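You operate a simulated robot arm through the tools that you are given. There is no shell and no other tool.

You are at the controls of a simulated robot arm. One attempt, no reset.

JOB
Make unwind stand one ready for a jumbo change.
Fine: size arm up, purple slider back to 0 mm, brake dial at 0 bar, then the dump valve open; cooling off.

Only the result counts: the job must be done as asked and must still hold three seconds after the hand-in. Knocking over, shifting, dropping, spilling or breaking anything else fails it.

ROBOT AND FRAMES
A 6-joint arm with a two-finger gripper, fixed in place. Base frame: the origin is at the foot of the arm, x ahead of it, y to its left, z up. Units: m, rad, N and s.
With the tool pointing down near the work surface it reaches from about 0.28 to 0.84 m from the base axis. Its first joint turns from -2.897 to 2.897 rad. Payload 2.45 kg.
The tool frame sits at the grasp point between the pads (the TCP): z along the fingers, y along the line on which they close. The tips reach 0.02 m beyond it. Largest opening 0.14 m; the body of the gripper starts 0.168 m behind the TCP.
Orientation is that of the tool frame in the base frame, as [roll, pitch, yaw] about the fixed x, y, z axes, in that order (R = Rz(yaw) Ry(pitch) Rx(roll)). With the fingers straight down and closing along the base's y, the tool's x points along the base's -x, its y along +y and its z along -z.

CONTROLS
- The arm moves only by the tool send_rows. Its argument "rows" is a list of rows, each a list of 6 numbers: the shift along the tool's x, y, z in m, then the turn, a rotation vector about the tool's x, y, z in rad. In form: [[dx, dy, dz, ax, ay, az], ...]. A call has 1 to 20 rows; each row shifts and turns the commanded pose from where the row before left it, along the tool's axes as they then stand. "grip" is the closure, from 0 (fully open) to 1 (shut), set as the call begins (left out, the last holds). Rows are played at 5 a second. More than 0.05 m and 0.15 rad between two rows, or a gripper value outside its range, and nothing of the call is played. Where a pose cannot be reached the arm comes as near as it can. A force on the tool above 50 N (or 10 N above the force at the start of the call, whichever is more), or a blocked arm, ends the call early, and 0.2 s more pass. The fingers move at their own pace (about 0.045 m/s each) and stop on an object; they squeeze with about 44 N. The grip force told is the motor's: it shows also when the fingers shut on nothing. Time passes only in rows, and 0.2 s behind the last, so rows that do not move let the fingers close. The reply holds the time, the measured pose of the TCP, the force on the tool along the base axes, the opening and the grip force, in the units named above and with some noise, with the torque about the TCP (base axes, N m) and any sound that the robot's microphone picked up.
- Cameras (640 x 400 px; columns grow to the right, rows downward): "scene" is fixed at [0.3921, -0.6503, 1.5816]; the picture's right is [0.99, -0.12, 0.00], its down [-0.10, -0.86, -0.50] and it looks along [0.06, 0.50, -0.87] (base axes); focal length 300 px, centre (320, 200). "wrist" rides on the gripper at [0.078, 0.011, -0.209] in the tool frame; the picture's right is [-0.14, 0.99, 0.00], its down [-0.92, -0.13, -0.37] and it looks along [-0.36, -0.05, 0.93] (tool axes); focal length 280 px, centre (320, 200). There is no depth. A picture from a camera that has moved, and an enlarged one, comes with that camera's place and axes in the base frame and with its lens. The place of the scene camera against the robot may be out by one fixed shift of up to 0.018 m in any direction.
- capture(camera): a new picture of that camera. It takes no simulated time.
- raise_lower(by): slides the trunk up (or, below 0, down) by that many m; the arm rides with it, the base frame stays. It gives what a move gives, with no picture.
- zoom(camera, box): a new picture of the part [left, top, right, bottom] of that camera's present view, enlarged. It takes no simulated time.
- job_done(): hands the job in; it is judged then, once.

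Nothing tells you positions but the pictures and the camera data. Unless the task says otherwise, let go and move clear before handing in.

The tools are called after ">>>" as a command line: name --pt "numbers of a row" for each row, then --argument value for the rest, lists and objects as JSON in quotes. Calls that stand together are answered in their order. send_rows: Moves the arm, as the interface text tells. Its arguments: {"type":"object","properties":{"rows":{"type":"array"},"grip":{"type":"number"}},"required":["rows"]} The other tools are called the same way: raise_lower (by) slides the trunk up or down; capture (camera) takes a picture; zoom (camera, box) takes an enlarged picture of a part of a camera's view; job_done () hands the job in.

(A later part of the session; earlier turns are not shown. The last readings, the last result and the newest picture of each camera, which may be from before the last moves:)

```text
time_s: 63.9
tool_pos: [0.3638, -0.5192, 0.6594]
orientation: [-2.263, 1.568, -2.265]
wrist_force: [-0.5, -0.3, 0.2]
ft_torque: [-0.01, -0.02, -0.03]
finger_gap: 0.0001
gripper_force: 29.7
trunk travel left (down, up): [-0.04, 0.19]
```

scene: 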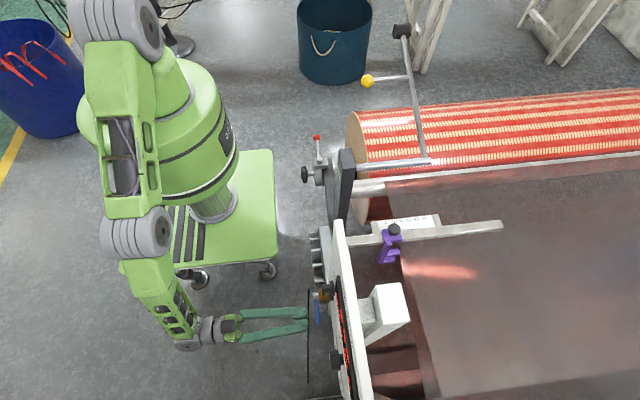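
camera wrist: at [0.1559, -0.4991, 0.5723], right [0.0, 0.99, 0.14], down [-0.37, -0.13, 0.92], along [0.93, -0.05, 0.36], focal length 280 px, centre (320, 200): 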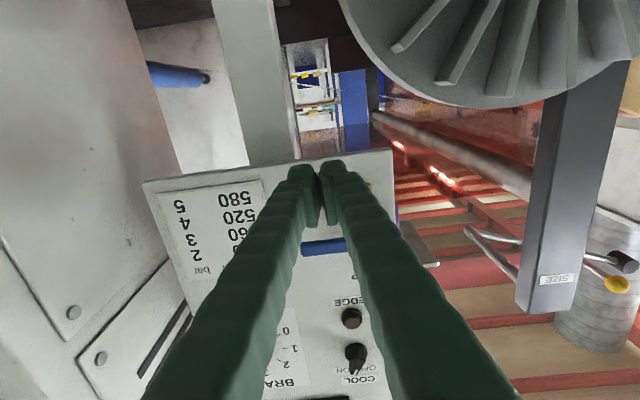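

Tracking is good. I'm advancing under the lever now.

>>> send_rows --pt "-0.0236 0 0 0 0 0" --pt "0 0 0.02 0 0 0" --pt "0 0 0.02 0 0 0" --pt "0 0 0 0 0 0"

>>> capture --camera "wrist"

>>> zoom --camera "scene" --box '[290, 270, 370, 330]'

```text
time_s: 64.9
tool_pos: [0.4038, -0.5182, 0.6827]
orientation: [-2.518, 1.569, -2.52]
wrist_force: [0.2, 1.1, -0.1]
ft_torque: [0.01, 0.03, -0.02]
finger_gap: 0.0
gripper_force: 28.9
trunk travel left (down, up): [-0.04, 0.19]
```

```text
taken
camera wrist: at [0.1963, -0.5095, 0.6051], right [0.0, 0.99, 0.14], down [-0.37, -0.13, 0.92], along [0.93, -0.05, 0.36], focal length 280 px, centre (320, 200)
```

wrist: 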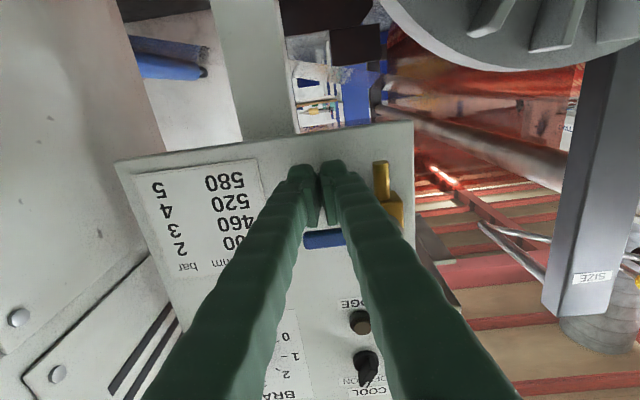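

```text
6.67 times, centred on (330, 300) of scene
camera zoom: at [0.3921, -0.6503, 1.5816], right [0.99, -0.12, 0.0], down [-0.1, -0.86, -0.5], along [0.06, 0.5, -0.87], focal length 2000 px, centre (253, -467)
```

zoom: 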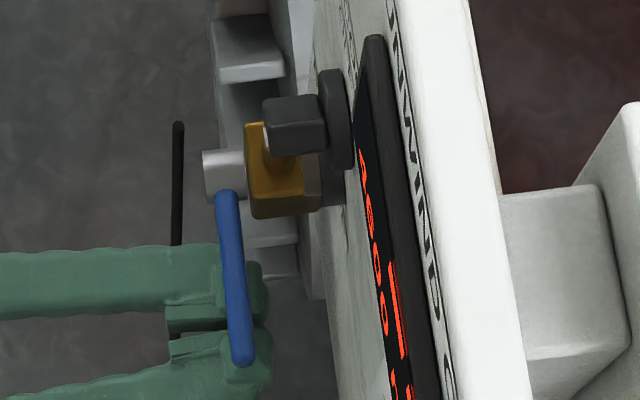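

The fingertips sit just under the lever. I'll push up gently in small steps and watch the force and the lever.

>>> send_rows --pt "-0.006 0 0 0 0 0" --pt "-0.005 0 0 0 0 0" --pt "-0.004 0 0 0 0 0" --pt "-0.003 0 0 0 0 0"

>>> zoom --camera "wrist" --box '[240, 130, 440, 280]'

```text
time_s: 65.9
tool_pos: [0.4047, -0.5194, 0.6964]
orientation: [2.829, 1.565, 2.823]
wrist_force: [-2.8, -5.0, -28.5]
ft_torque: [0.0, 0.21, -0.27]
finger_gap: 0.0059
gripper_force: 29.2
trunk travel left (down, up): [-0.04, 0.19]
```

```text
2.67 times, centred on (340, 205) of wrist
camera zoom: at [0.1958, -0.5088, 0.621], right [0.01, 0.99, 0.14], down [-0.36, -0.13, 0.92], along [0.93, -0.06, 0.36], focal length 748 px, centre (267, 187)
```

zoom: 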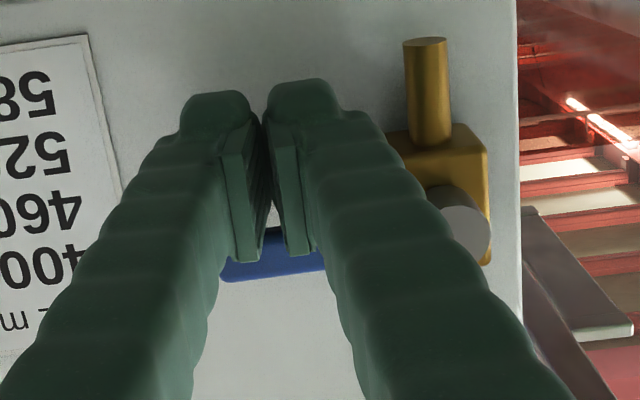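

The lever didn't budge upward at about 28 N, so that's likely its closed stop. I'll back off, go above the lever and try downward.

>>> send_rows --pt "0.01 0 0 0 0 0" --pt "0.008 0 0 0 0 0" --pt "0 0 -0.025 0 0 0" --pt "0 0 -0.025 0 0 0" --pt "-0.03 0 0 0 0 0" --pt "-0.03 0 0 0 0 0" --pt "-0.024 0 0 0 0 0" --grip 1

>>> capture --camera "wrist"

>>> zoom --camera "scene" --box '[290, 270, 370, 330]'

```text
time_s: 67.5
tool_pos: [0.3524, -0.518, 0.7667]
orientation: [-2.396, 1.57, -2.397]
wrist_force: [0.4, 0.1, -0.2]
ft_torque: [-0.03, -0.04, -0.01]
finger_gap: 0.0001
gripper_force: 29.4
trunk travel left (down, up): [-0.04, 0.19]
```

```text
taken
camera wrist: at [0.1454, -0.5078, 0.6891], right [0.0, 0.99, 0.14], down [-0.37, -0.13, 0.92], along [0.93, -0.05, 0.36], focal length 280 px, centre (320, 200)
```

wrist: 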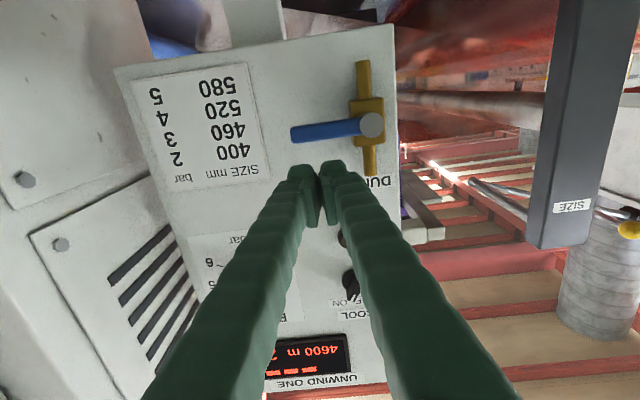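

```text
6.67 times, centred on (330, 300) of scene
camera zoom: at [0.3921, -0.6503, 1.5816], right [0.99, -0.12, 0.0], down [-0.1, -0.86, -0.5], along [0.06, 0.5, -0.87], focal length 2000 px, centre (253, -467)
```

zoom: 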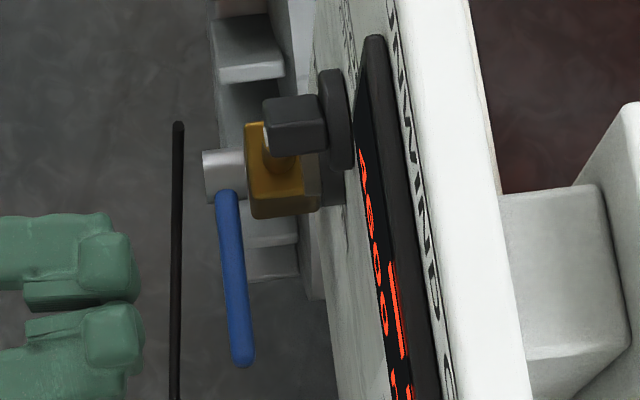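

The lever is unchanged. I'll advance above it and push down gently.

>>> send_rows --pt "0 0 0.025 0 0 0" --pt "0 0 0.025 0 0 0" --pt "0.006 0 0 0 0 0" --pt "0.006 0 0 0 0 0" --pt "0.004 0 0 0 0 0"

>>> send_rows --pt "0.003 0 0 0 0 0" --pt "0.003 0 0 0 0 0"

>>> zoom --camera "wrist" --box '[240, 100, 440, 250]'

```text
time_s: 68.7
tool_pos: [0.4038, -0.5194, 0.7517]
orientation: [-1.922, 1.57, -1.923]
wrist_force: [0.3, -1.4, 3.9]
ft_torque: [0.03, -0.08, -0.01]
finger_gap: 0.0001
gripper_force: 29.6
trunk travel left (down, up): [-0.04, 0.19]
```

```text
time_s: 69.3
tool_pos: [0.4039, -0.5173, 0.7452]
orientation: [-2.818, 1.568, -2.819]
wrist_force: [-0.2, 0.2, 1.1]
ft_torque: [-0.02, -0.02, 0.0]
finger_gap: 0.0
gripper_force: 28.8
trunk travel left (down, up): [-0.04, 0.19]
```

```text
2.67 times, centred on (340, 175) of wrist
camera zoom: at [0.1958, -0.5086, 0.6672], right [0.0, 0.99, 0.14], down [-0.37, -0.13, 0.92], along [0.93, -0.05, 0.36], focal length 748 px, centre (267, 267)
```

zoom: 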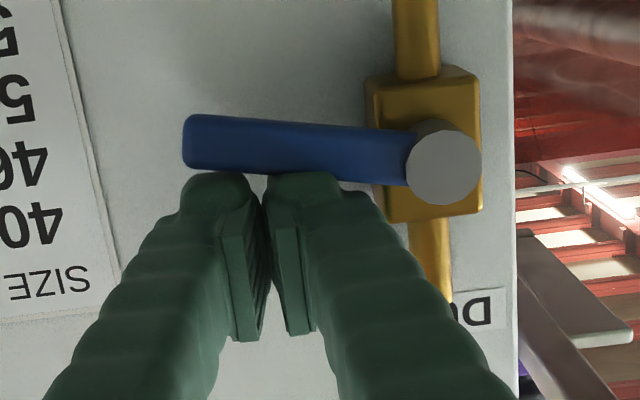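

The lever moves easily downward, so that is the opening direction. I'll push it round along the arc.

>>> send_rows --pt "0.0107 -0.003 0 0 0 0" --pt "0.0101 -0.0009 0 0 0 0" --pt "0.0101 0.0009 0 0 0 0" --pt "0.0097 0.0026 0 0 0 0" --pt "0.0092 0.0043 0 0 0 0" --pt "0.0083 0.0058 0 0 0 0"

>>> zoom --camera "wrist" --box '[220, 80, 460, 260]'

```text
time_s: 70.7
tool_pos: [0.4029, -0.5089, 0.6872]
orientation: [-2.529, 1.569, -2.529]
wrist_force: [0.8, 0.1, -0.6]
ft_torque: [0.01, 0.02, -0.02]
finger_gap: 0.0
gripper_force: 29.4
trunk travel left (down, up): [-0.04, 0.19]
```

```text
2.22 times, centred on (340, 170) of wrist
camera zoom: at [0.1964, -0.4989, 0.6094], right [0.0, 0.99, 0.14], down [-0.37, -0.13, 0.92], along [0.93, -0.05, 0.36], focal length 623 px, centre (276, 267)
```

zoom: 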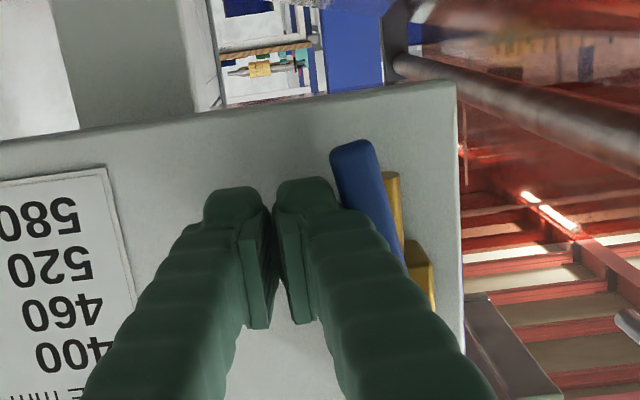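

The lever is most of the way down. I'll push it on to vertical in small steps.

>>> send_rows --pt "0.0071 0.0071 0 0 0 0" --pt "0.0058 0.0083 0 0 0 0" --pt "0.001 0.004 0 0 0 0"

>>> zoom --camera "wrist" --box '[220, 80, 460, 260]'

```text
time_s: 71.3
tool_pos: [0.403, -0.5078, 0.6828]
orientation: [-1.177, 1.55, -1.197]
wrist_force: [-1.5, -8.3, 3.1]
ft_torque: [0.02, 0.0, -0.01]
finger_gap: 0.0
gripper_force: 28.9
trunk travel left (down, up): [-0.04, 0.19]
stopped in row 3: the force on the tool passed its limit at 56 N (the readings are from after the stop); the commanded pose is now the measured one
```

```text
2.22 times, centred on (340, 170) of wrist
camera zoom: at [0.1956, -0.496, 0.6034], right [0.02, 0.99, 0.12], down [-0.38, -0.1, 0.92], along [0.93, -0.06, 0.37], focal length 623 px, centre (276, 267)
```

zoom: 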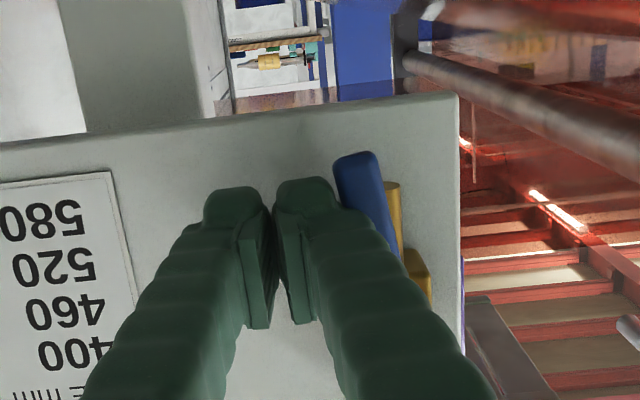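

The push met a firm stop with the lever looking nearly vertical. I'll back out and check the lever's angle head-on.

>>> send_rows --pt "0 -0.008 0 0 0 0" --pt "0 0 -0.03 0 0 0" --pt "0 0 -0.03 0 0 0" --pt "0 0 -0.03 0 0 0" --pt "-0.02 -0.02 0 0 0 0"

>>> capture --camera "wrist"

>>> zoom --camera "wrist" --box '[260, 60, 460, 210]'

>>> zoom --camera "scene" --box '[290, 270, 370, 330]'

```text
time_s: 72.5
tool_pos: [0.3115, -0.5312, 0.7018]
orientation: [-1.11, 1.551, -1.125]
wrist_force: [-0.4, -0.1, 0.1]
ft_torque: [0.02, 0.03, 0.0]
finger_gap: 0.0
gripper_force: 29.5
trunk travel left (down, up): [-0.04, 0.19]
```

```text
taken
camera wrist: at [0.1047, -0.5202, 0.6229], right [0.01, 0.99, 0.12], down [-0.38, -0.11, 0.92], along [0.93, -0.06, 0.37], focal length 280 px, centre (320, 200)
```

wrist: 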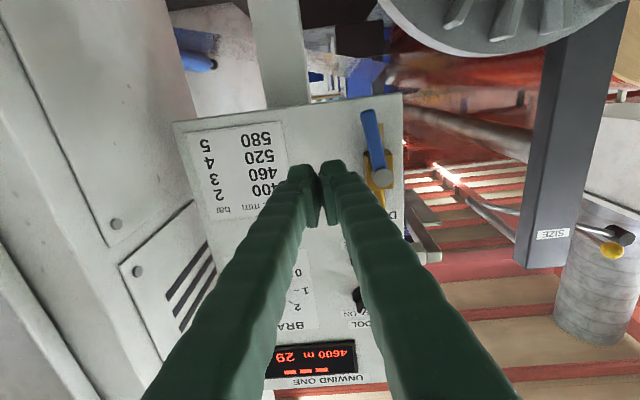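

```text
2.67 times, centred on (360, 135) of wrist
camera zoom: at [0.1047, -0.5202, 0.6229], right [0.01, 0.99, 0.12], down [-0.38, -0.11, 0.92], along [0.93, -0.06, 0.37], focal length 748 px, centre (213, 373)
```

zoom: 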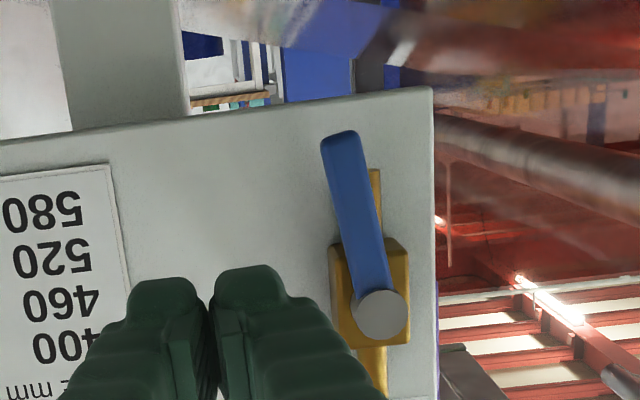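

```text
6.67 times, centred on (330, 300) of scene
camera zoom: at [0.3921, -0.6503, 1.5816], right [0.99, -0.12, 0.0], down [-0.1, -0.86, -0.5], along [0.06, 0.5, -0.87], focal length 2000 px, centre (253, -467)
```

zoom: 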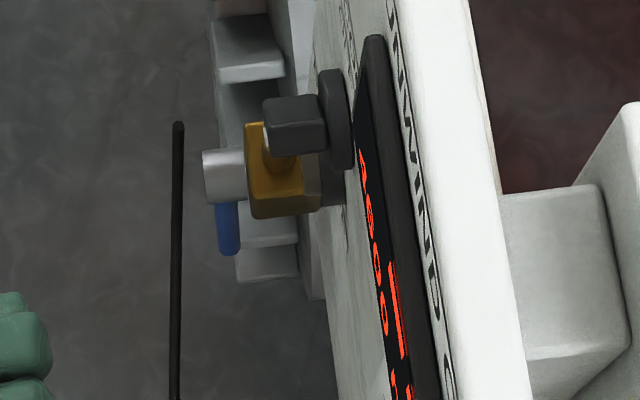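

The lever is at about 81°, and my fingertip may have jammed against the valve body rather than the lever reaching its stop. I'll lower the trunk a bit more and push lower down, near the lever tip, clear of the body.

>>> raise_lower --by -0.02

>>> send_rows --pt "0 0 0 -0.015 0.0088 0.0177" --pt "0.007 0 0 0 0 0" --pt "0.007 0 0.02 0 0 0" --pt "0 0 0.02 0 0 0"

>>> capture --camera "wrist"

```text
time_s: 73.2
tool_pos: [0.3116, -0.5324, 0.6829]
orientation: [-1.14, 1.552, -1.16]
wrist_force: [0.1, -0.2, 0.4]
ft_torque: [0.0, 0.0, -0.01]
finger_gap: 0.0
gripper_force: 29.8
trunk travel left (down, up): [-0.02, 0.21]
```

```text
time_s: 74.2
tool_pos: [0.3525, -0.5331, 0.6665]
orientation: [2.257, 1.566, 2.256]
wrist_force: [0.0, -0.4, 0.0]
ft_torque: [0.03, 0.01, 0.03]
finger_gap: 0.0
gripper_force: 28.9
trunk travel left (down, up): [-0.02, 0.21]
```

```text
taken
camera wrist: at [0.1441, -0.5215, 0.5902], right [0.0, 0.99, 0.14], down [-0.37, -0.13, 0.92], along [0.93, -0.05, 0.36], focal length 280 px, centre (320, 200)
```

wrist: 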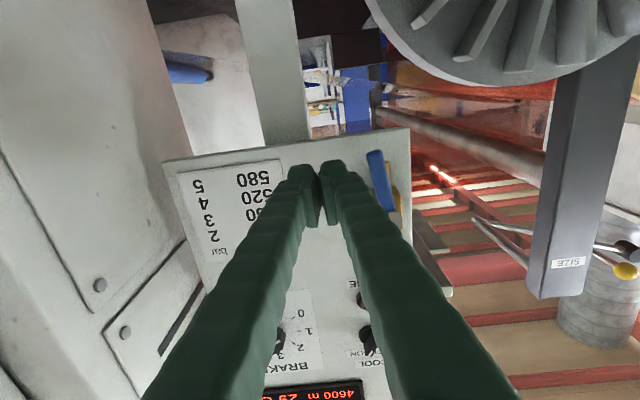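

Orientation is straight again and the fingers are beside the lever's lower end. I'll advance and push towards +y gently.

>>> send_rows --pt "0 0 0.022 0 0 0" --pt "0 0 0.021 0 0 0" --pt "0 0.006 0 0 0 0" --pt "0 0.006 0 0 0 0"

>>> send_rows --pt "0 0.004 0 0 0 0" --pt "0 0.004 0 0 0 0"

>>> zoom --camera "wrist" --box '[220, 80, 460, 260]'

```text
time_s: 75.2
tool_pos: [0.3947, -0.5197, 0.6679]
orientation: [2.411, 1.57, 2.408]
wrist_force: [-1.2, -0.4, -0.7]
ft_torque: [-0.01, 0.02, 0.01]
finger_gap: 0.0
gripper_force: 29.5
trunk travel left (down, up): [-0.02, 0.21]
```

```text
time_s: 75.8
tool_pos: [0.3954, -0.5112, 0.6679]
orientation: [2.259, 1.57, 2.256]
wrist_force: [0.2, -0.4, 1.4]
ft_torque: [-0.01, 0.02, 0.02]
finger_gap: 0.0001
gripper_force: 29.5
trunk travel left (down, up): [-0.02, 0.21]
```

```text
2.22 times, centred on (340, 170) of wrist
camera zoom: at [0.1872, -0.5023, 0.5907], right [0.0, 0.99, 0.14], down [-0.37, -0.13, 0.92], along [0.93, -0.05, 0.36], focal length 623 px, centre (276, 267)
```

zoom: 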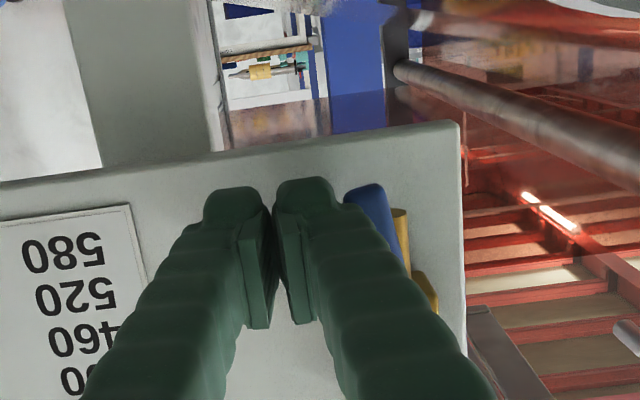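

Fingers are next to the lever with no contact force yet. I'll keep pushing towards +y in small steps.

>>> send_rows --pt "0 0.003 0 0 0 0" --pt "0 0.003 0 0 0 0"

>>> send_rows --pt "0 0.003 0 0 0 0" --pt "0 0.003 0 0 0 0"

>>> zoom --camera "wrist" --box '[220, 80, 460, 260]'

```text
time_s: 76.4
tool_pos: [0.395, -0.5092, 0.6683]
orientation: [-3.074, 1.569, -3.078]
wrist_force: [2.9, -16.8, -3.7]
ft_torque: [-0.35, -0.01, -0.24]
finger_gap: 0.0002
gripper_force: 29.8
trunk travel left (down, up): [-0.02, 0.21]
```

```text
time_s: 77.0
tool_pos: [0.3944, -0.5042, 0.6688]
orientation: [1.42, 1.57, 1.414]
wrist_force: [-9.1, -23.0, -0.5]
ft_torque: [-0.24, -0.16, 0.02]
finger_gap: 0.0
gripper_force: 29.7
trunk travel left (down, up): [-0.02, 0.21]
```

```text
2.22 times, centred on (340, 170) of wrist
camera zoom: at [0.1865, -0.4924, 0.5911], right [0.01, 0.99, 0.14], down [-0.37, -0.13, 0.92], along [0.93, -0.06, 0.37], focal length 623 px, centre (276, 267)
```

zoom: 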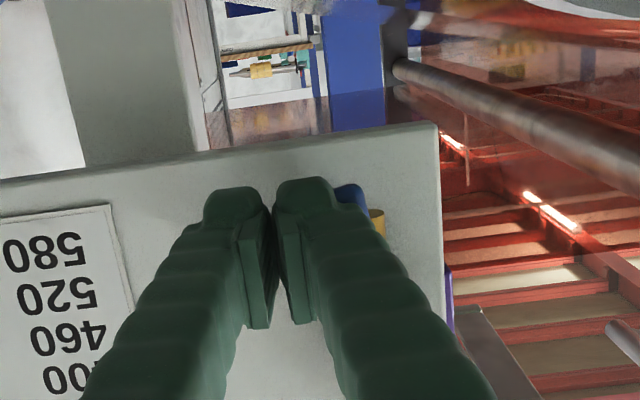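

The lever is still moving slightly towards vertical under about 20 N. I'll push a little further.

>>> send_rows --pt "0 0.003 0 0 0 0" --pt "0 0.003 0 0 0 0"

>>> zoom --camera "wrist" --box '[220, 80, 460, 260]'

```text
time_s: 77.6
tool_pos: [0.3945, -0.5014, 0.6678]
orientation: [-2.163, 1.569, -2.178]
wrist_force: [-13.4, -46.8, -1.8]
ft_torque: [-0.46, 0.56, -0.3]
finger_gap: 0.0001
gripper_force: 29.3
trunk travel left (down, up): [-0.02, 0.21]
```

```text
2.22 times, centred on (340, 170) of wrist
camera zoom: at [0.1864, -0.4893, 0.591], right [0.01, 0.99, 0.14], down [-0.37, -0.12, 0.92], along [0.93, -0.06, 0.36], focal length 623 px, centre (276, 267)
```

zoom: 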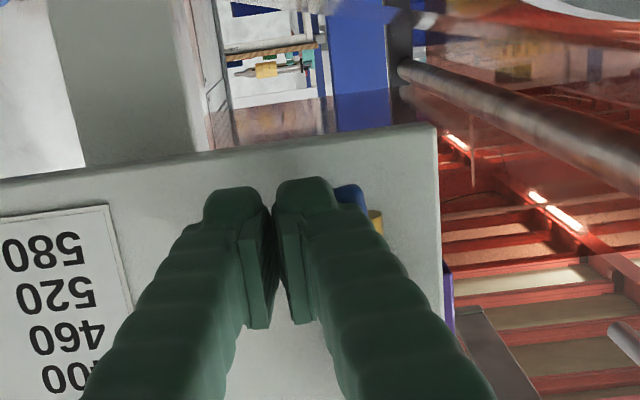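

The force climbed to 47 N, so the lever is now against its stop. I'll back off and check the angle.

>>> send_rows --pt "0 -0.01 0 0 0 0" --pt "0 -0.01 0 0 0 0" --pt "0 0 -0.03 0 0 0" --pt "0 0 -0.03 0 0 0" --pt "0 0 -0.03 0 0 0" --pt "-0.02 -0.01 0 0 0 0"

>>> capture --camera "wrist"

>>> zoom --camera "wrist" --box '[280, 60, 440, 210]'

```text
time_s: 79.0
tool_pos: [0.3051, -0.5236, 0.6881]
orientation: [2.032, 1.567, 2.032]
wrist_force: [-0.1, 0.6, -0.6]
ft_torque: [0.04, 0.03, -0.02]
finger_gap: 0.0001
gripper_force: 29.6
trunk travel left (down, up): [-0.02, 0.21]
```

```text
taken
camera wrist: at [0.0975, -0.514, 0.6105], right [0.0, 0.99, 0.14], down [-0.37, -0.13, 0.92], along [0.93, -0.05, 0.36], focal length 280 px, centre (320, 200)
```

wrist: 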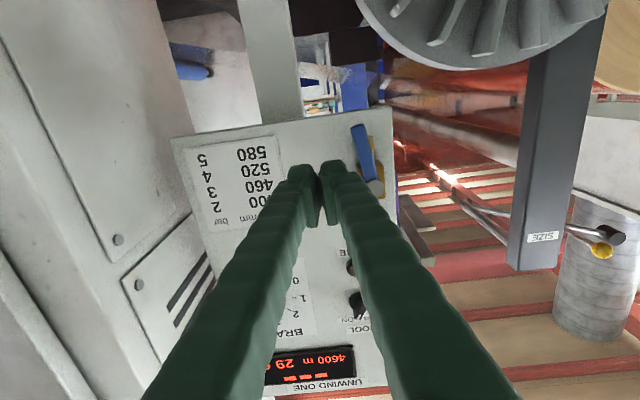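

```text
2.67 times, centred on (360, 135) of wrist
camera zoom: at [0.0975, -0.514, 0.6105], right [0.0, 0.99, 0.14], down [-0.37, -0.13, 0.92], along [0.93, -0.05, 0.36], focal length 748 px, centre (213, 373)
```

zoom: 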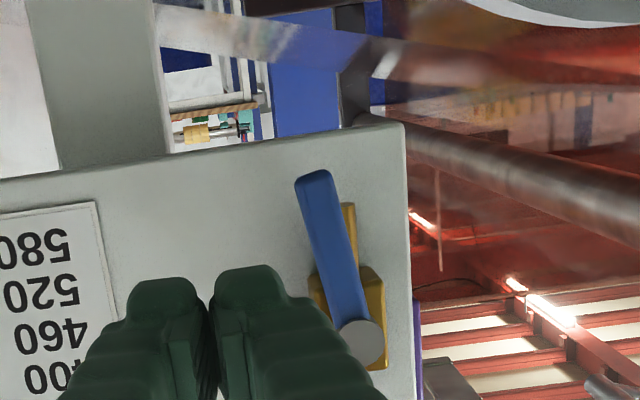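

The valve lever now stands essentially in line with its vertical pipe (about 82° round, and firmly against its stop), so it's open. Next is the COOL switch; I'll bring the trunk back up and move in front of it.

>>> raise_lower --by 0.08

>>> send_rows --pt "-0.03 0.006 -0.01 0 0 0" --pt "-0.03 0.006 0 0 0 0" --pt "-0.03 0.006 0 0 0 0" --pt "-0.03 0.006 0 0 0 0" --pt "-0.03 0.006 0 0 0 0" --grip 0.45

>>> capture --camera "wrist"

>>> zoom --camera "wrist" --box '[250, 80, 410, 200]'

```text
time_s: 80.2
tool_pos: [0.3068, -0.5249, 0.7675]
orientation: [2.239, 1.568, 2.239]
wrist_force: [-0.9, 0.5, 1.0]
ft_torque: [-0.03, 0.0, 0.03]
finger_gap: 0.0
gripper_force: 29.1
trunk travel left (down, up): [-0.1, 0.13]
```

```text
time_s: 81.3
tool_pos: [0.2965, -0.4947, 0.9178]
orientation: [1.791, 1.562, 1.792]
wrist_force: [-0.2, 0.4, 0.7]
ft_torque: [-0.01, 0.01, -0.02]
finger_gap: 0.0768
gripper_force: 0.0
trunk travel left (down, up): [-0.1, 0.13]
```

```text
taken
camera wrist: at [0.0877, -0.4862, 0.8405], right [0.0, 0.99, 0.15], down [-0.37, -0.14, 0.92], along [0.93, -0.05, 0.36], focal length 280 px, centre (320, 200)
```

wrist: 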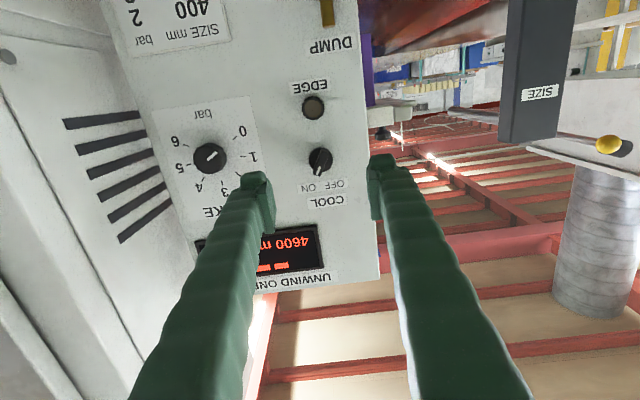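

```text
3.33 times, centred on (330, 140) of wrist
camera zoom: at [0.0877, -0.4862, 0.8405], right [0.0, 0.99, 0.15], down [-0.37, -0.14, 0.92], along [0.93, -0.05, 0.36], focal length 935 px, centre (287, 400)
```

zoom: 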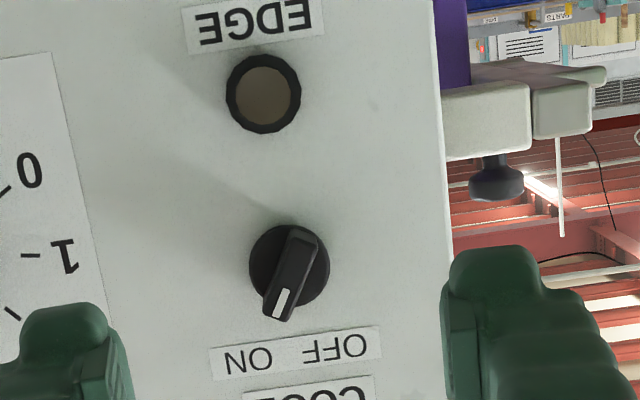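

COOL is ON: the pointer leans about 26° right, and OFF is about 26° left, a counter-clockwise turn of some 52–60°. I'll first test in free space how far the wrist can roll here.

>>> send_rows --pt "-0.003 -0.002 0.03 0 0 0" --pt "0 0 0.03 0 0 0" --pt "0 0 0.025 0 0 0" --pt "0 0 0 0 0 -0.12" --pt "0 0 0 0 0 -0.12" --pt "0 0 0 0 0 -0.12" --pt "0 0 0 0 0 -0.12"

>>> zoom --camera "wrist" --box '[220, 80, 460, 260]'

```text
time_s: 83.0
tool_pos: [0.3794, -0.6576, 0.9073]
orientation: [-1.572, 1.098, -1.564]
wrist_force: [0.2, 0.0, -0.2]
ft_torque: [0.03, 0.02, 0.02]
finger_gap: 0.0769
gripper_force: 0.1
out of reach, approached as far as the arm can: row 1, 2, 4, 5, 6, 7
trunk travel left (down, up): [-0.1, 0.13]
```

```text
2.22 times, centred on (340, 170) of wrist
camera zoom: at [0.1719, -0.6862, 0.8327], right [-0.01, 0.94, -0.33], down [-0.37, 0.3, 0.88], along [0.93, 0.13, 0.35], focal length 623 px, centre (276, 267)
```

zoom: 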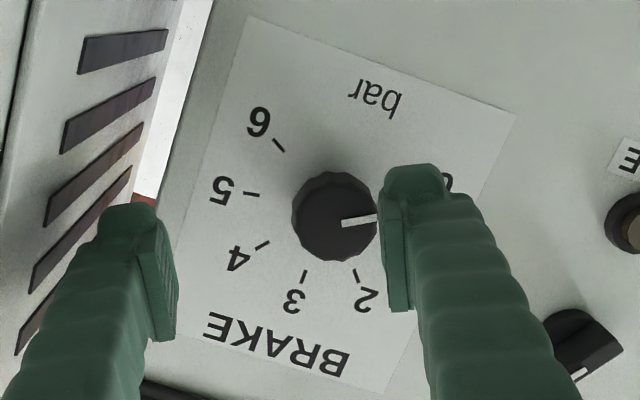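

The roll limit here is tighter and the solver moved the tool sideways instead; nothing was touched and the brake mark is still at 0. I'll retreat and roll the wrist half a turn the other way, which leaves plenty of range and puts the camera on top.

>>> send_rows --pt "0 0 -0.03 0 0 0" --pt "0 0 -0.03 0 0 0" --pt "0 0 -0.03 0 0 0.1" --pt "0 0 0 0 0 0.14" --pt "0 0 0 0 0 0.14" --pt "0 0 0 0 0 0.14" --pt "0 0 0 0 0 0.14" --pt "0 0 0 0 0 0.14" --pt "0 0 0 0 0 0.14" --pt "0 0 0 0 0 0.14" --pt "0 0 0 0 0 0.14" --pt "0 0 0 0 0 0.14" --pt "0 0 0 0 0 0.14" --pt "0 0 0 0 0 0.14" --pt "0 0 0 0 0 0.14" --pt "0 0 0 0 0 0.14"

>>> capture --camera "wrist"

>>> capture --camera "scene"

```text
time_s: 86.3
tool_pos: [0.2888, -0.6569, 0.9073]
orientation: [1.571, 0.127, 1.569]
wrist_force: [0.6, 0.3, 0.1]
ft_torque: [-0.01, 0.0, -0.02]
finger_gap: 0.0772
gripper_force: 0.1
trunk travel left (down, up): [-0.1, 0.13]
```

```text
taken
camera wrist: at [0.0815, -0.5793, 0.9093], right [0.0, -0.01, 1.0], down [-0.37, -0.93, -0.01], along [0.93, -0.37, -0.01], focal length 280 px, centre (320, 200)
```

wrist: 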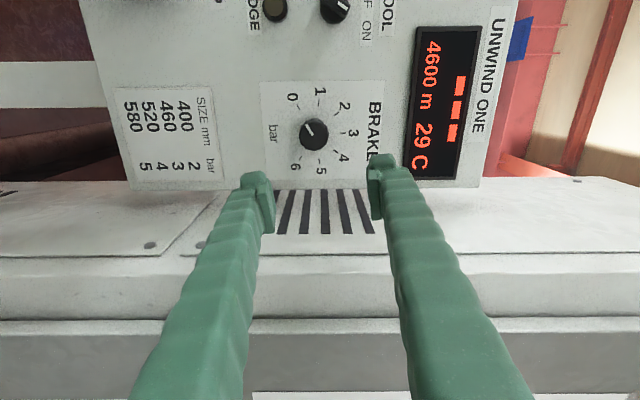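

```text
taken
```

scene: 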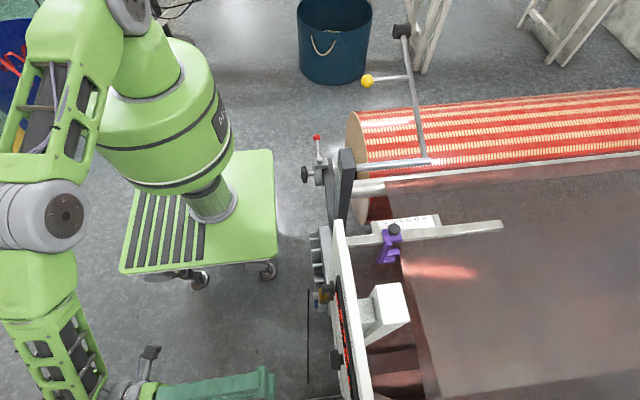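

Rolling fine so far. I'll continue the roll to bring the camera on top.

>>> send_rows --pt "0 0 0 0 0 0.14" --pt "0 0 0 0 0 0.14" --pt "0 0 0 0 0 0.14" --pt "0 0 0 0 0 0.14" --pt "0 0 0 0 0 0.14" --pt "0 0 0 0 0 0.14" --pt "0 0 0 0 0 0.14" --pt "0 0 0 0 0 0.14" --pt "0 0 0 0 0 0.14" --pt "0 0 0 0 0 0.14" --pt "0 0 0 0 0 0.14" --pt "0 0 0 0 0 0.14" --pt "0 0 0 0 0 0.018"

>>> capture --camera "wrist"

```text
time_s: 89.2
tool_pos: [0.2887, -0.6576, 0.9071]
orientation: [2.495, -1.569, 0.645]
wrist_force: [0.6, 1.6, -0.3]
ft_torque: [-0.02, 0.01, 0.01]
finger_gap: 0.0771
gripper_force: 0.0
trunk travel left (down, up): [-0.1, 0.13]
```

```text
taken
camera wrist: at [0.0815, -0.6689, 0.9865], right [0.0, -0.99, -0.14], down [-0.37, 0.13, -0.92], along [0.93, 0.05, -0.37], focal length 280 px, centre (320, 200)
```

wrist: 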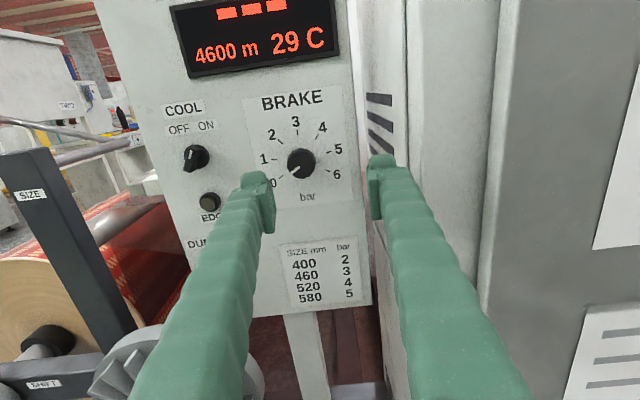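

The view is upright now and the brake mark clearly points at 0. I'll move across in front of the COOL switch.

>>> send_rows --pt "0.0036 -0.04 0 0 0 0" --pt "0.0036 -0.04 0 0 0 0" --pt "0.0036 -0.04 0 0 0 0" --pt "0.0036 -0.04 0 0 0 0"

>>> capture --camera "wrist"

>>> zoom --camera "wrist" --box '[240, 80, 440, 230]'

```text
time_s: 90.2
tool_pos: [0.2888, -0.4974, 0.9212]
orientation: [2.062, -1.566, 1.076]
wrist_force: [0.7, -0.2, 0.2]
ft_torque: [0.01, -0.02, -0.01]
finger_gap: 0.0771
gripper_force: 0.1
trunk travel left (down, up): [-0.1, 0.13]
```

```text
taken
camera wrist: at [0.082, -0.5084, 1.0006], right [0.0, -0.99, -0.13], down [-0.37, 0.13, -0.92], along [0.93, 0.05, -0.37], focal length 280 px, centre (320, 200)
```

wrist: 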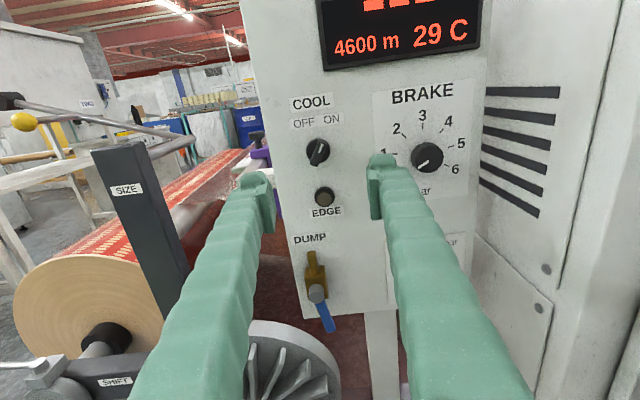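

```text
2.67 times, centred on (340, 155) of wrist
camera zoom: at [0.082, -0.5084, 1.0006], right [0.0, -0.99, -0.13], down [-0.37, 0.13, -0.92], along [0.93, 0.05, -0.37], focal length 748 px, centre (267, 320)
```

zoom: 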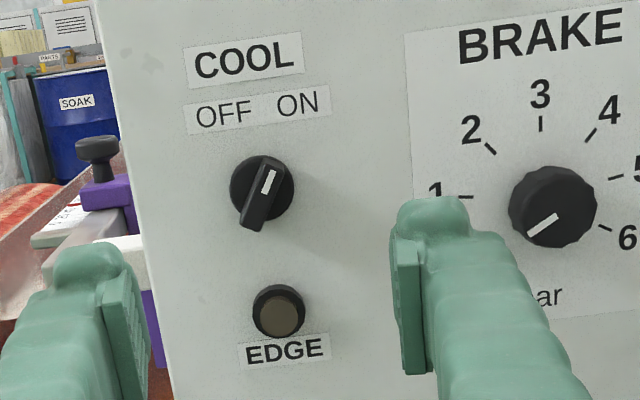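

The upright view shows the COOL handle centred near [0.4375, −0.495, 0.924], leaning about 25° towards ON. I'll roll to match the handle, reduce the opening and advance part-way.

>>> send_rows --pt "0.0028 -0.0024 0 0 0 0.147" --pt "0 0 0.02 0 0 0.147" --pt "0 0 0.03 0 0 0.147" --pt "0 0 0.03 0 0 0" --pt "0 0 0.02 0 0 0" --grip 0.6

>>> capture --camera "wrist"

>>> zoom --camera "wrist" --box '[240, 100, 400, 240]'

```text
time_s: 91.3
tool_pos: [0.3891, -0.4953, 0.9252]
orientation: [-1.578, -1.132, -1.568]
wrist_force: [0.6, 0.0, 0.0]
ft_torque: [0.02, -0.01, -0.01]
finger_gap: 0.0561
gripper_force: 0.1
trunk travel left (down, up): [-0.1, 0.13]
```

```text
taken
camera wrist: at [0.1814, -0.5393, 0.9915], right [0.0, -0.84, -0.55], down [-0.37, 0.51, -0.78], along [0.93, 0.2, -0.31], focal length 280 px, centre (320, 200)
```

wrist: 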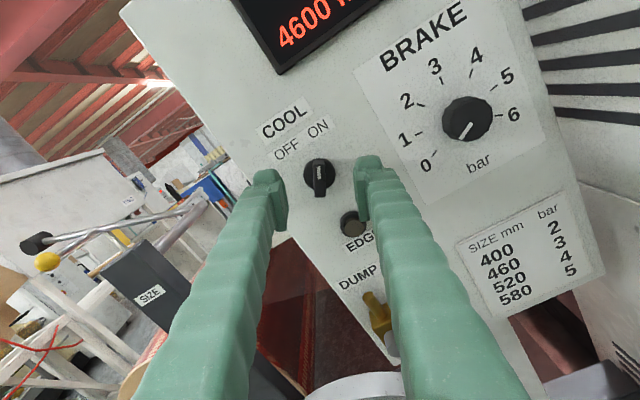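

```text
2.86 times, centred on (320, 170) of wrist
camera zoom: at [0.1814, -0.5393, 0.9915], right [0.0, -0.84, -0.55], down [-0.37, 0.51, -0.78], along [0.93, 0.2, -0.31], focal length 801 px, centre (320, 286)
```

zoom: 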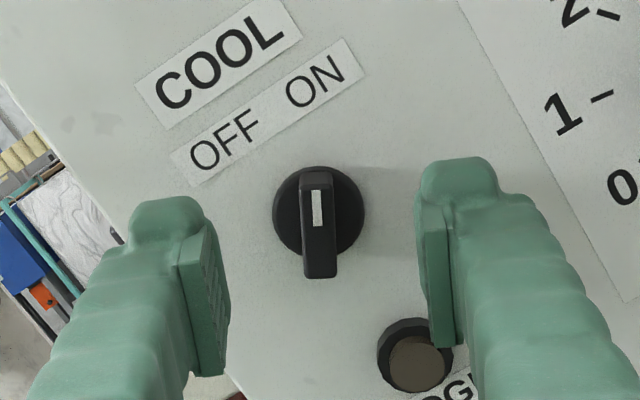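

The handle is perfectly aligned and centred between the fingers. I'll advance the last 4 cm.

>>> send_rows --pt "0 0 0.02 0 0 0" --pt "0 0 0.013 0 0 0" --pt "0 0 0.007 0 0 0"

>>> zoom --camera "wrist" --box '[220, 110, 420, 260]'

>>> zoom --camera "scene" --box '[290, 250, 370, 330]'

```text
time_s: 92.2
tool_pos: [0.4296, -0.4947, 0.9241]
orientation: [-1.574, -1.132, -1.568]
wrist_force: [-0.3, -0.1, 0.1]
ft_torque: [-0.01, 0.02, 0.0]
finger_gap: 0.0561
gripper_force: 0.1
trunk travel left (down, up): [-0.1, 0.13]
```

```text
2.67 times, centred on (320, 185) of wrist
camera zoom: at [0.2215, -0.5392, 0.991], right [0.0, -0.84, -0.55], down [-0.37, 0.51, -0.78], along [0.93, 0.2, -0.31], focal length 748 px, centre (320, 240)
```

zoom: 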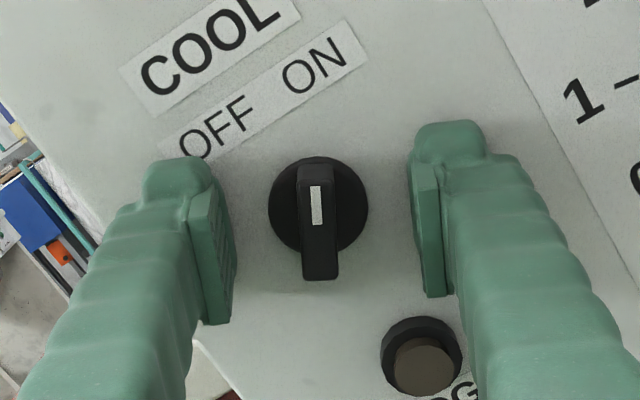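

```text
5.00 times, centred on (330, 290) of scene
camera zoom: at [0.3921, -0.6503, 1.5816], right [0.99, -0.12, 0.0], down [-0.1, -0.86, -0.5], along [0.06, 0.5, -0.87], focal length 1500 px, centre (270, -250)
```

zoom: 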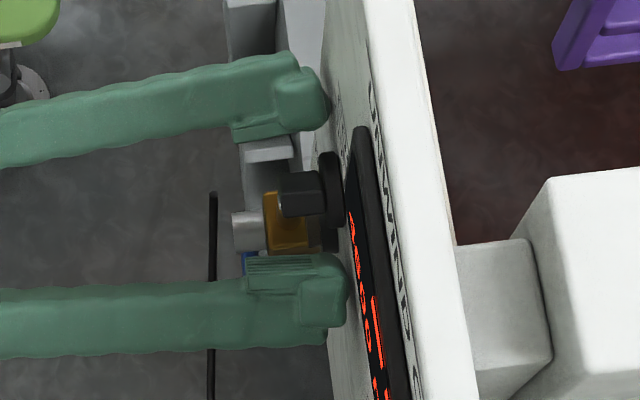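

The scene view suggests the tips reach slightly past the round base disc. I'll back off 1 cm so that the pads close on the handle bar only.

>>> send_rows --pt "0 0 -0.0095 0 0 0" --pt "0 0 0 0 0 0"

>>> send_rows --pt "0 0 0 0 0 0" --pt "0 0 0 0 0 0" --pt "0 0 0 0 0 0" --pt "0 0 0 0 0 0" --pt "0 0 0 0 0 0" --grip 1

>>> zoom --camera "wrist" --box '[220, 110, 420, 260]'

```text
time_s: 92.8
tool_pos: [0.421, -0.4948, 0.9238]
orientation: [-1.575, -1.132, -1.569]
wrist_force: [-0.4, 0.0, 0.6]
ft_torque: [-0.02, 0.0, -0.01]
finger_gap: 0.0562
gripper_force: 0.0
trunk travel left (down, up): [-0.1, 0.13]
```

```text
time_s: 94.0
tool_pos: [0.4191, -0.4957, 0.9242]
orientation: [-1.574, -1.132, -1.566]
wrist_force: [1.2, 1.1, 0.2]
ft_torque: [0.05, 0.03, 0.03]
finger_gap: 0.0098
gripper_force: 37.9
trunk travel left (down, up): [-0.1, 0.13]
```

```text
2.67 times, centred on (320, 185) of wrist
camera zoom: at [0.2122, -0.5388, 0.9911], right [0.0, -0.84, -0.54], down [-0.37, 0.51, -0.78], along [0.93, 0.2, -0.31], focal length 748 px, centre (320, 240)
```

zoom: 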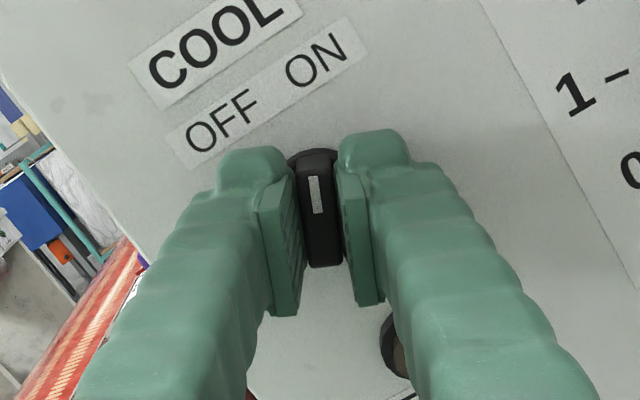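

The handle is gripped (gap 0.010 m). I'm turning counter-clockwise towards OFF in steps.

>>> send_rows --pt "0 0 0 0 0 -0.08" --pt "0 0 0 0 0 -0.1" --pt "0 0 0 0 0 -0.1" --pt "0 0 0 0 0 -0.1" --pt "0 0 0 0 0 -0.1"

>>> send_rows --pt "0 0 0 0 0 -0.1" --pt "0 0 0 0 0 -0.1" --pt "0 0 0 0 0 -0.1"

>>> zoom --camera "wrist" --box '[220, 90, 420, 240]'

```text
time_s: 95.2
tool_pos: [0.4203, -0.4956, 0.9241]
orientation: [1.614, -1.527, 1.525]
wrist_force: [4.0, 0.1, -0.3]
ft_torque: [-0.03, -0.27, 0.03]
finger_gap: 0.01
gripper_force: 36.9
trunk travel left (down, up): [-0.1, 0.13]
```

```text
time_s: 96.0
tool_pos: [0.4195, -0.495, 0.924]
orientation: [1.577, -1.225, 1.563]
wrist_force: [-1.4, -3.6, -2.4]
ft_torque: [-0.03, -0.33, 0.12]
finger_gap: 0.0101
gripper_force: 37.9
trunk travel left (down, up): [-0.1, 0.13]
```

```text
2.67 times, centred on (320, 165) of wrist
camera zoom: at [0.2123, -0.4802, 1.0022], right [0.0, -0.98, 0.2], down [-0.37, -0.19, -0.91], along [0.93, -0.08, -0.36], focal length 748 px, centre (320, 293)
```

zoom: 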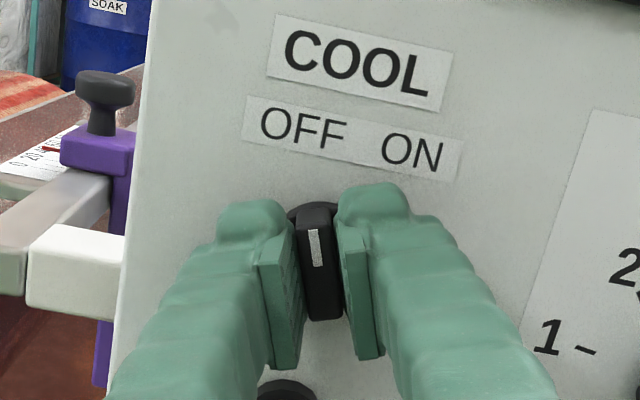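

The handle follows with hardly any resistance and is now about 20° left of vertical. I'll turn the remaining amount and watch for the stop.

>>> send_rows --pt "0 0 0 0 0 -0.06" --pt "0 0 0 0 0 -0.05" --pt "0 0 0 0 0 0"

>>> send_rows --pt "0 0 0 0 0 -0.05" --pt "0 0 0 0 0 -0.03" --pt "0 0 0 0 0 0"

>>> zoom --camera "wrist" --box '[220, 90, 420, 240]'

```text
time_s: 96.8
tool_pos: [0.4203, -0.4953, 0.9233]
orientation: [1.574, -1.118, 1.566]
wrist_force: [-0.3, -5.7, -0.3]
ft_torque: [-0.06, 0.35, -0.23]
finger_gap: 0.0099
gripper_force: 37.5
trunk travel left (down, up): [-0.1, 0.13]
```

```text
time_s: 97.5
tool_pos: [0.4201, -0.4971, 0.9255]
orientation: [1.574, -1.039, 1.569]
wrist_force: [1.2, -7.3, 1.8]
ft_torque: [0.23, 0.02, -0.11]
finger_gap: 0.0101
gripper_force: 37.4
trunk travel left (down, up): [-0.1, 0.13]
```

```text
2.67 times, centred on (320, 165) of wrist
camera zoom: at [0.2123, -0.4662, 0.9977], right [0.0, -0.92, 0.38], down [-0.37, -0.36, -0.86], along [0.93, -0.14, -0.34], focal length 748 px, centre (320, 293)
```

zoom: 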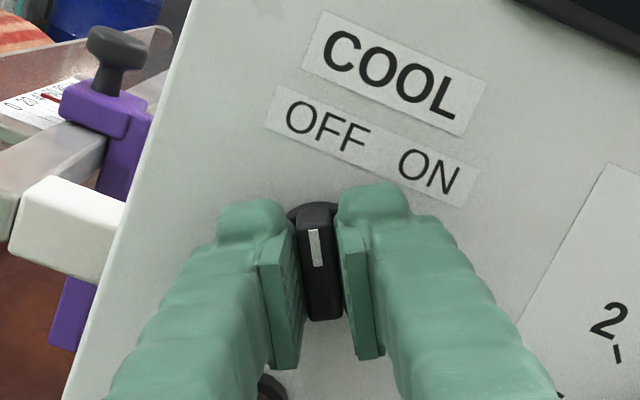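

The reaction torque is rising at about 30° left, so it has reached the OFF stop. I'll release, back out and check.

>>> send_rows --pt "0 0 0 0 0 0" --pt "0 0 0 0 0 0" --pt "0 0 0 0 0 0" --pt "0 0 -0.03 0 0 0" --pt "0 0 -0.04 0 0 0" --pt "0 0 -0.04 0 0 0" --grip 0.6

>>> capture --camera "wrist"

>>> zoom --camera "wrist" --box '[220, 60, 420, 210]'

```text
time_s: 99.0
tool_pos: [0.3096, -0.4943, 0.9249]
orientation: [1.575, -1.039, 1.567]
wrist_force: [-0.5, 0.5, -0.1]
ft_torque: [-0.01, -0.01, -0.01]
finger_gap: 0.0561
gripper_force: 0.1
trunk travel left (down, up): [-0.1, 0.13]
```

```text
taken
camera wrist: at [0.1018, -0.4653, 0.9981], right [0.0, -0.92, 0.38], down [-0.37, -0.36, -0.86], along [0.93, -0.14, -0.34], focal length 280 px, centre (320, 200)
```

wrist: 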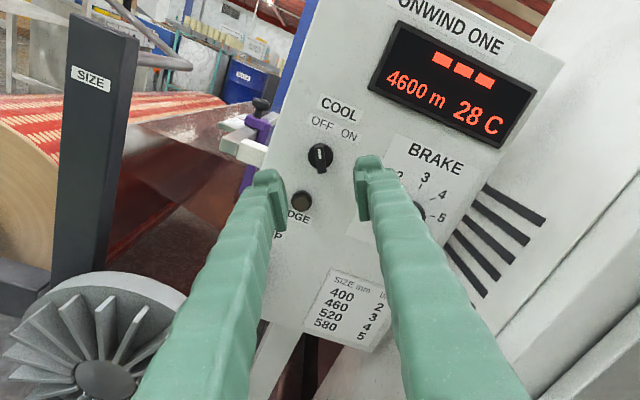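

```text
2.67 times, centred on (320, 135) of wrist
camera zoom: at [0.1018, -0.4653, 0.9981], right [0.0, -0.92, 0.38], down [-0.37, -0.36, -0.86], along [0.93, -0.14, -0.34], focal length 748 px, centre (320, 373)
```

zoom: 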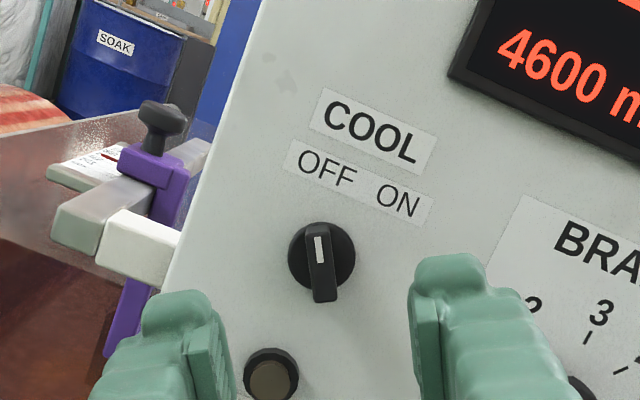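

COOL now points to OFF. I'll level the camera and lower slightly to re-inspect the valve, the dial and the rest.

>>> send_rows --pt "0 0 -0.02 0 0 0.13" --pt "0 0 -0.02 0 0 0.13" --pt "0 0 0 0 0 0.13" --pt "0 0 0 0 0 0.14" --pt "-0.03 0 0 0 0 0" --pt "-0.03 0 0 0 0 0"

>>> capture --camera "wrist"

>>> zoom --camera "wrist" --box '[270, 160, 390, 300]'

>>> capture --camera "scene"

```text
time_s: 100.3
tool_pos: [0.2703, -0.4937, 0.8634]
orientation: [2.788, -1.567, 0.352]
wrist_force: [0.1, -0.3, 0.7]
ft_torque: [-0.03, 0.01, 0.01]
finger_gap: 0.0562
gripper_force: 0.0
trunk travel left (down, up): [-0.1, 0.13]
```

```text
taken
camera wrist: at [0.0625, -0.5065, 0.9428], right [0.0, -0.99, -0.14], down [-0.37, 0.13, -0.92], along [0.93, 0.05, -0.37], focal length 280 px, centre (320, 200)
```

wrist: 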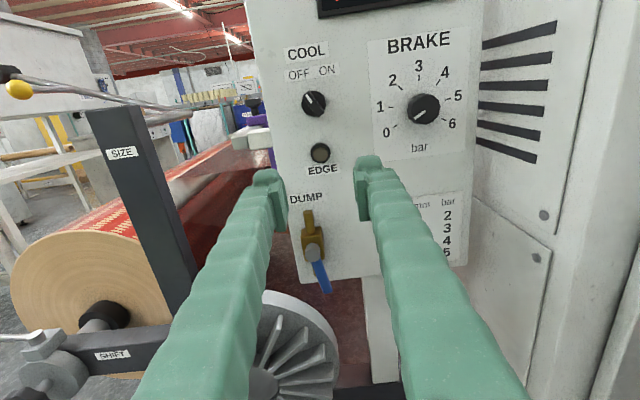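

```text
2.86 times, centred on (330, 230) of wrist
camera zoom: at [0.0625, -0.5065, 0.9428], right [0.0, -0.99, -0.14], down [-0.37, 0.13, -0.92], along [0.93, 0.05, -0.37], focal length 801 px, centre (291, 114)
```

zoom: 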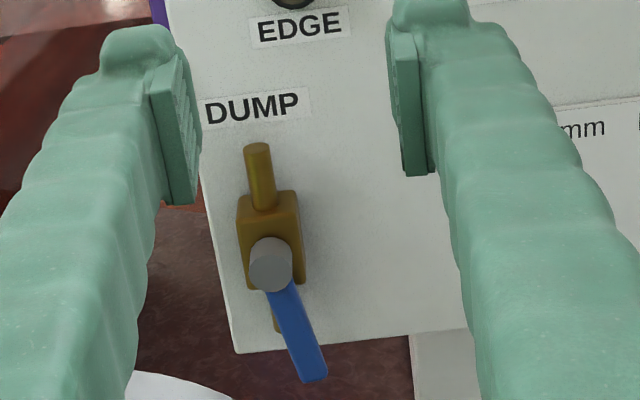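

```text
taken
```

scene: 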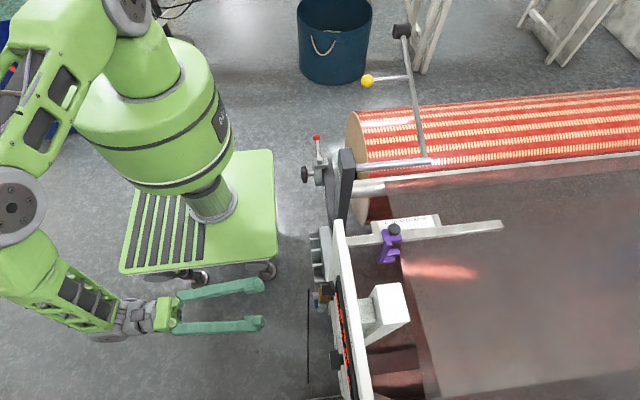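

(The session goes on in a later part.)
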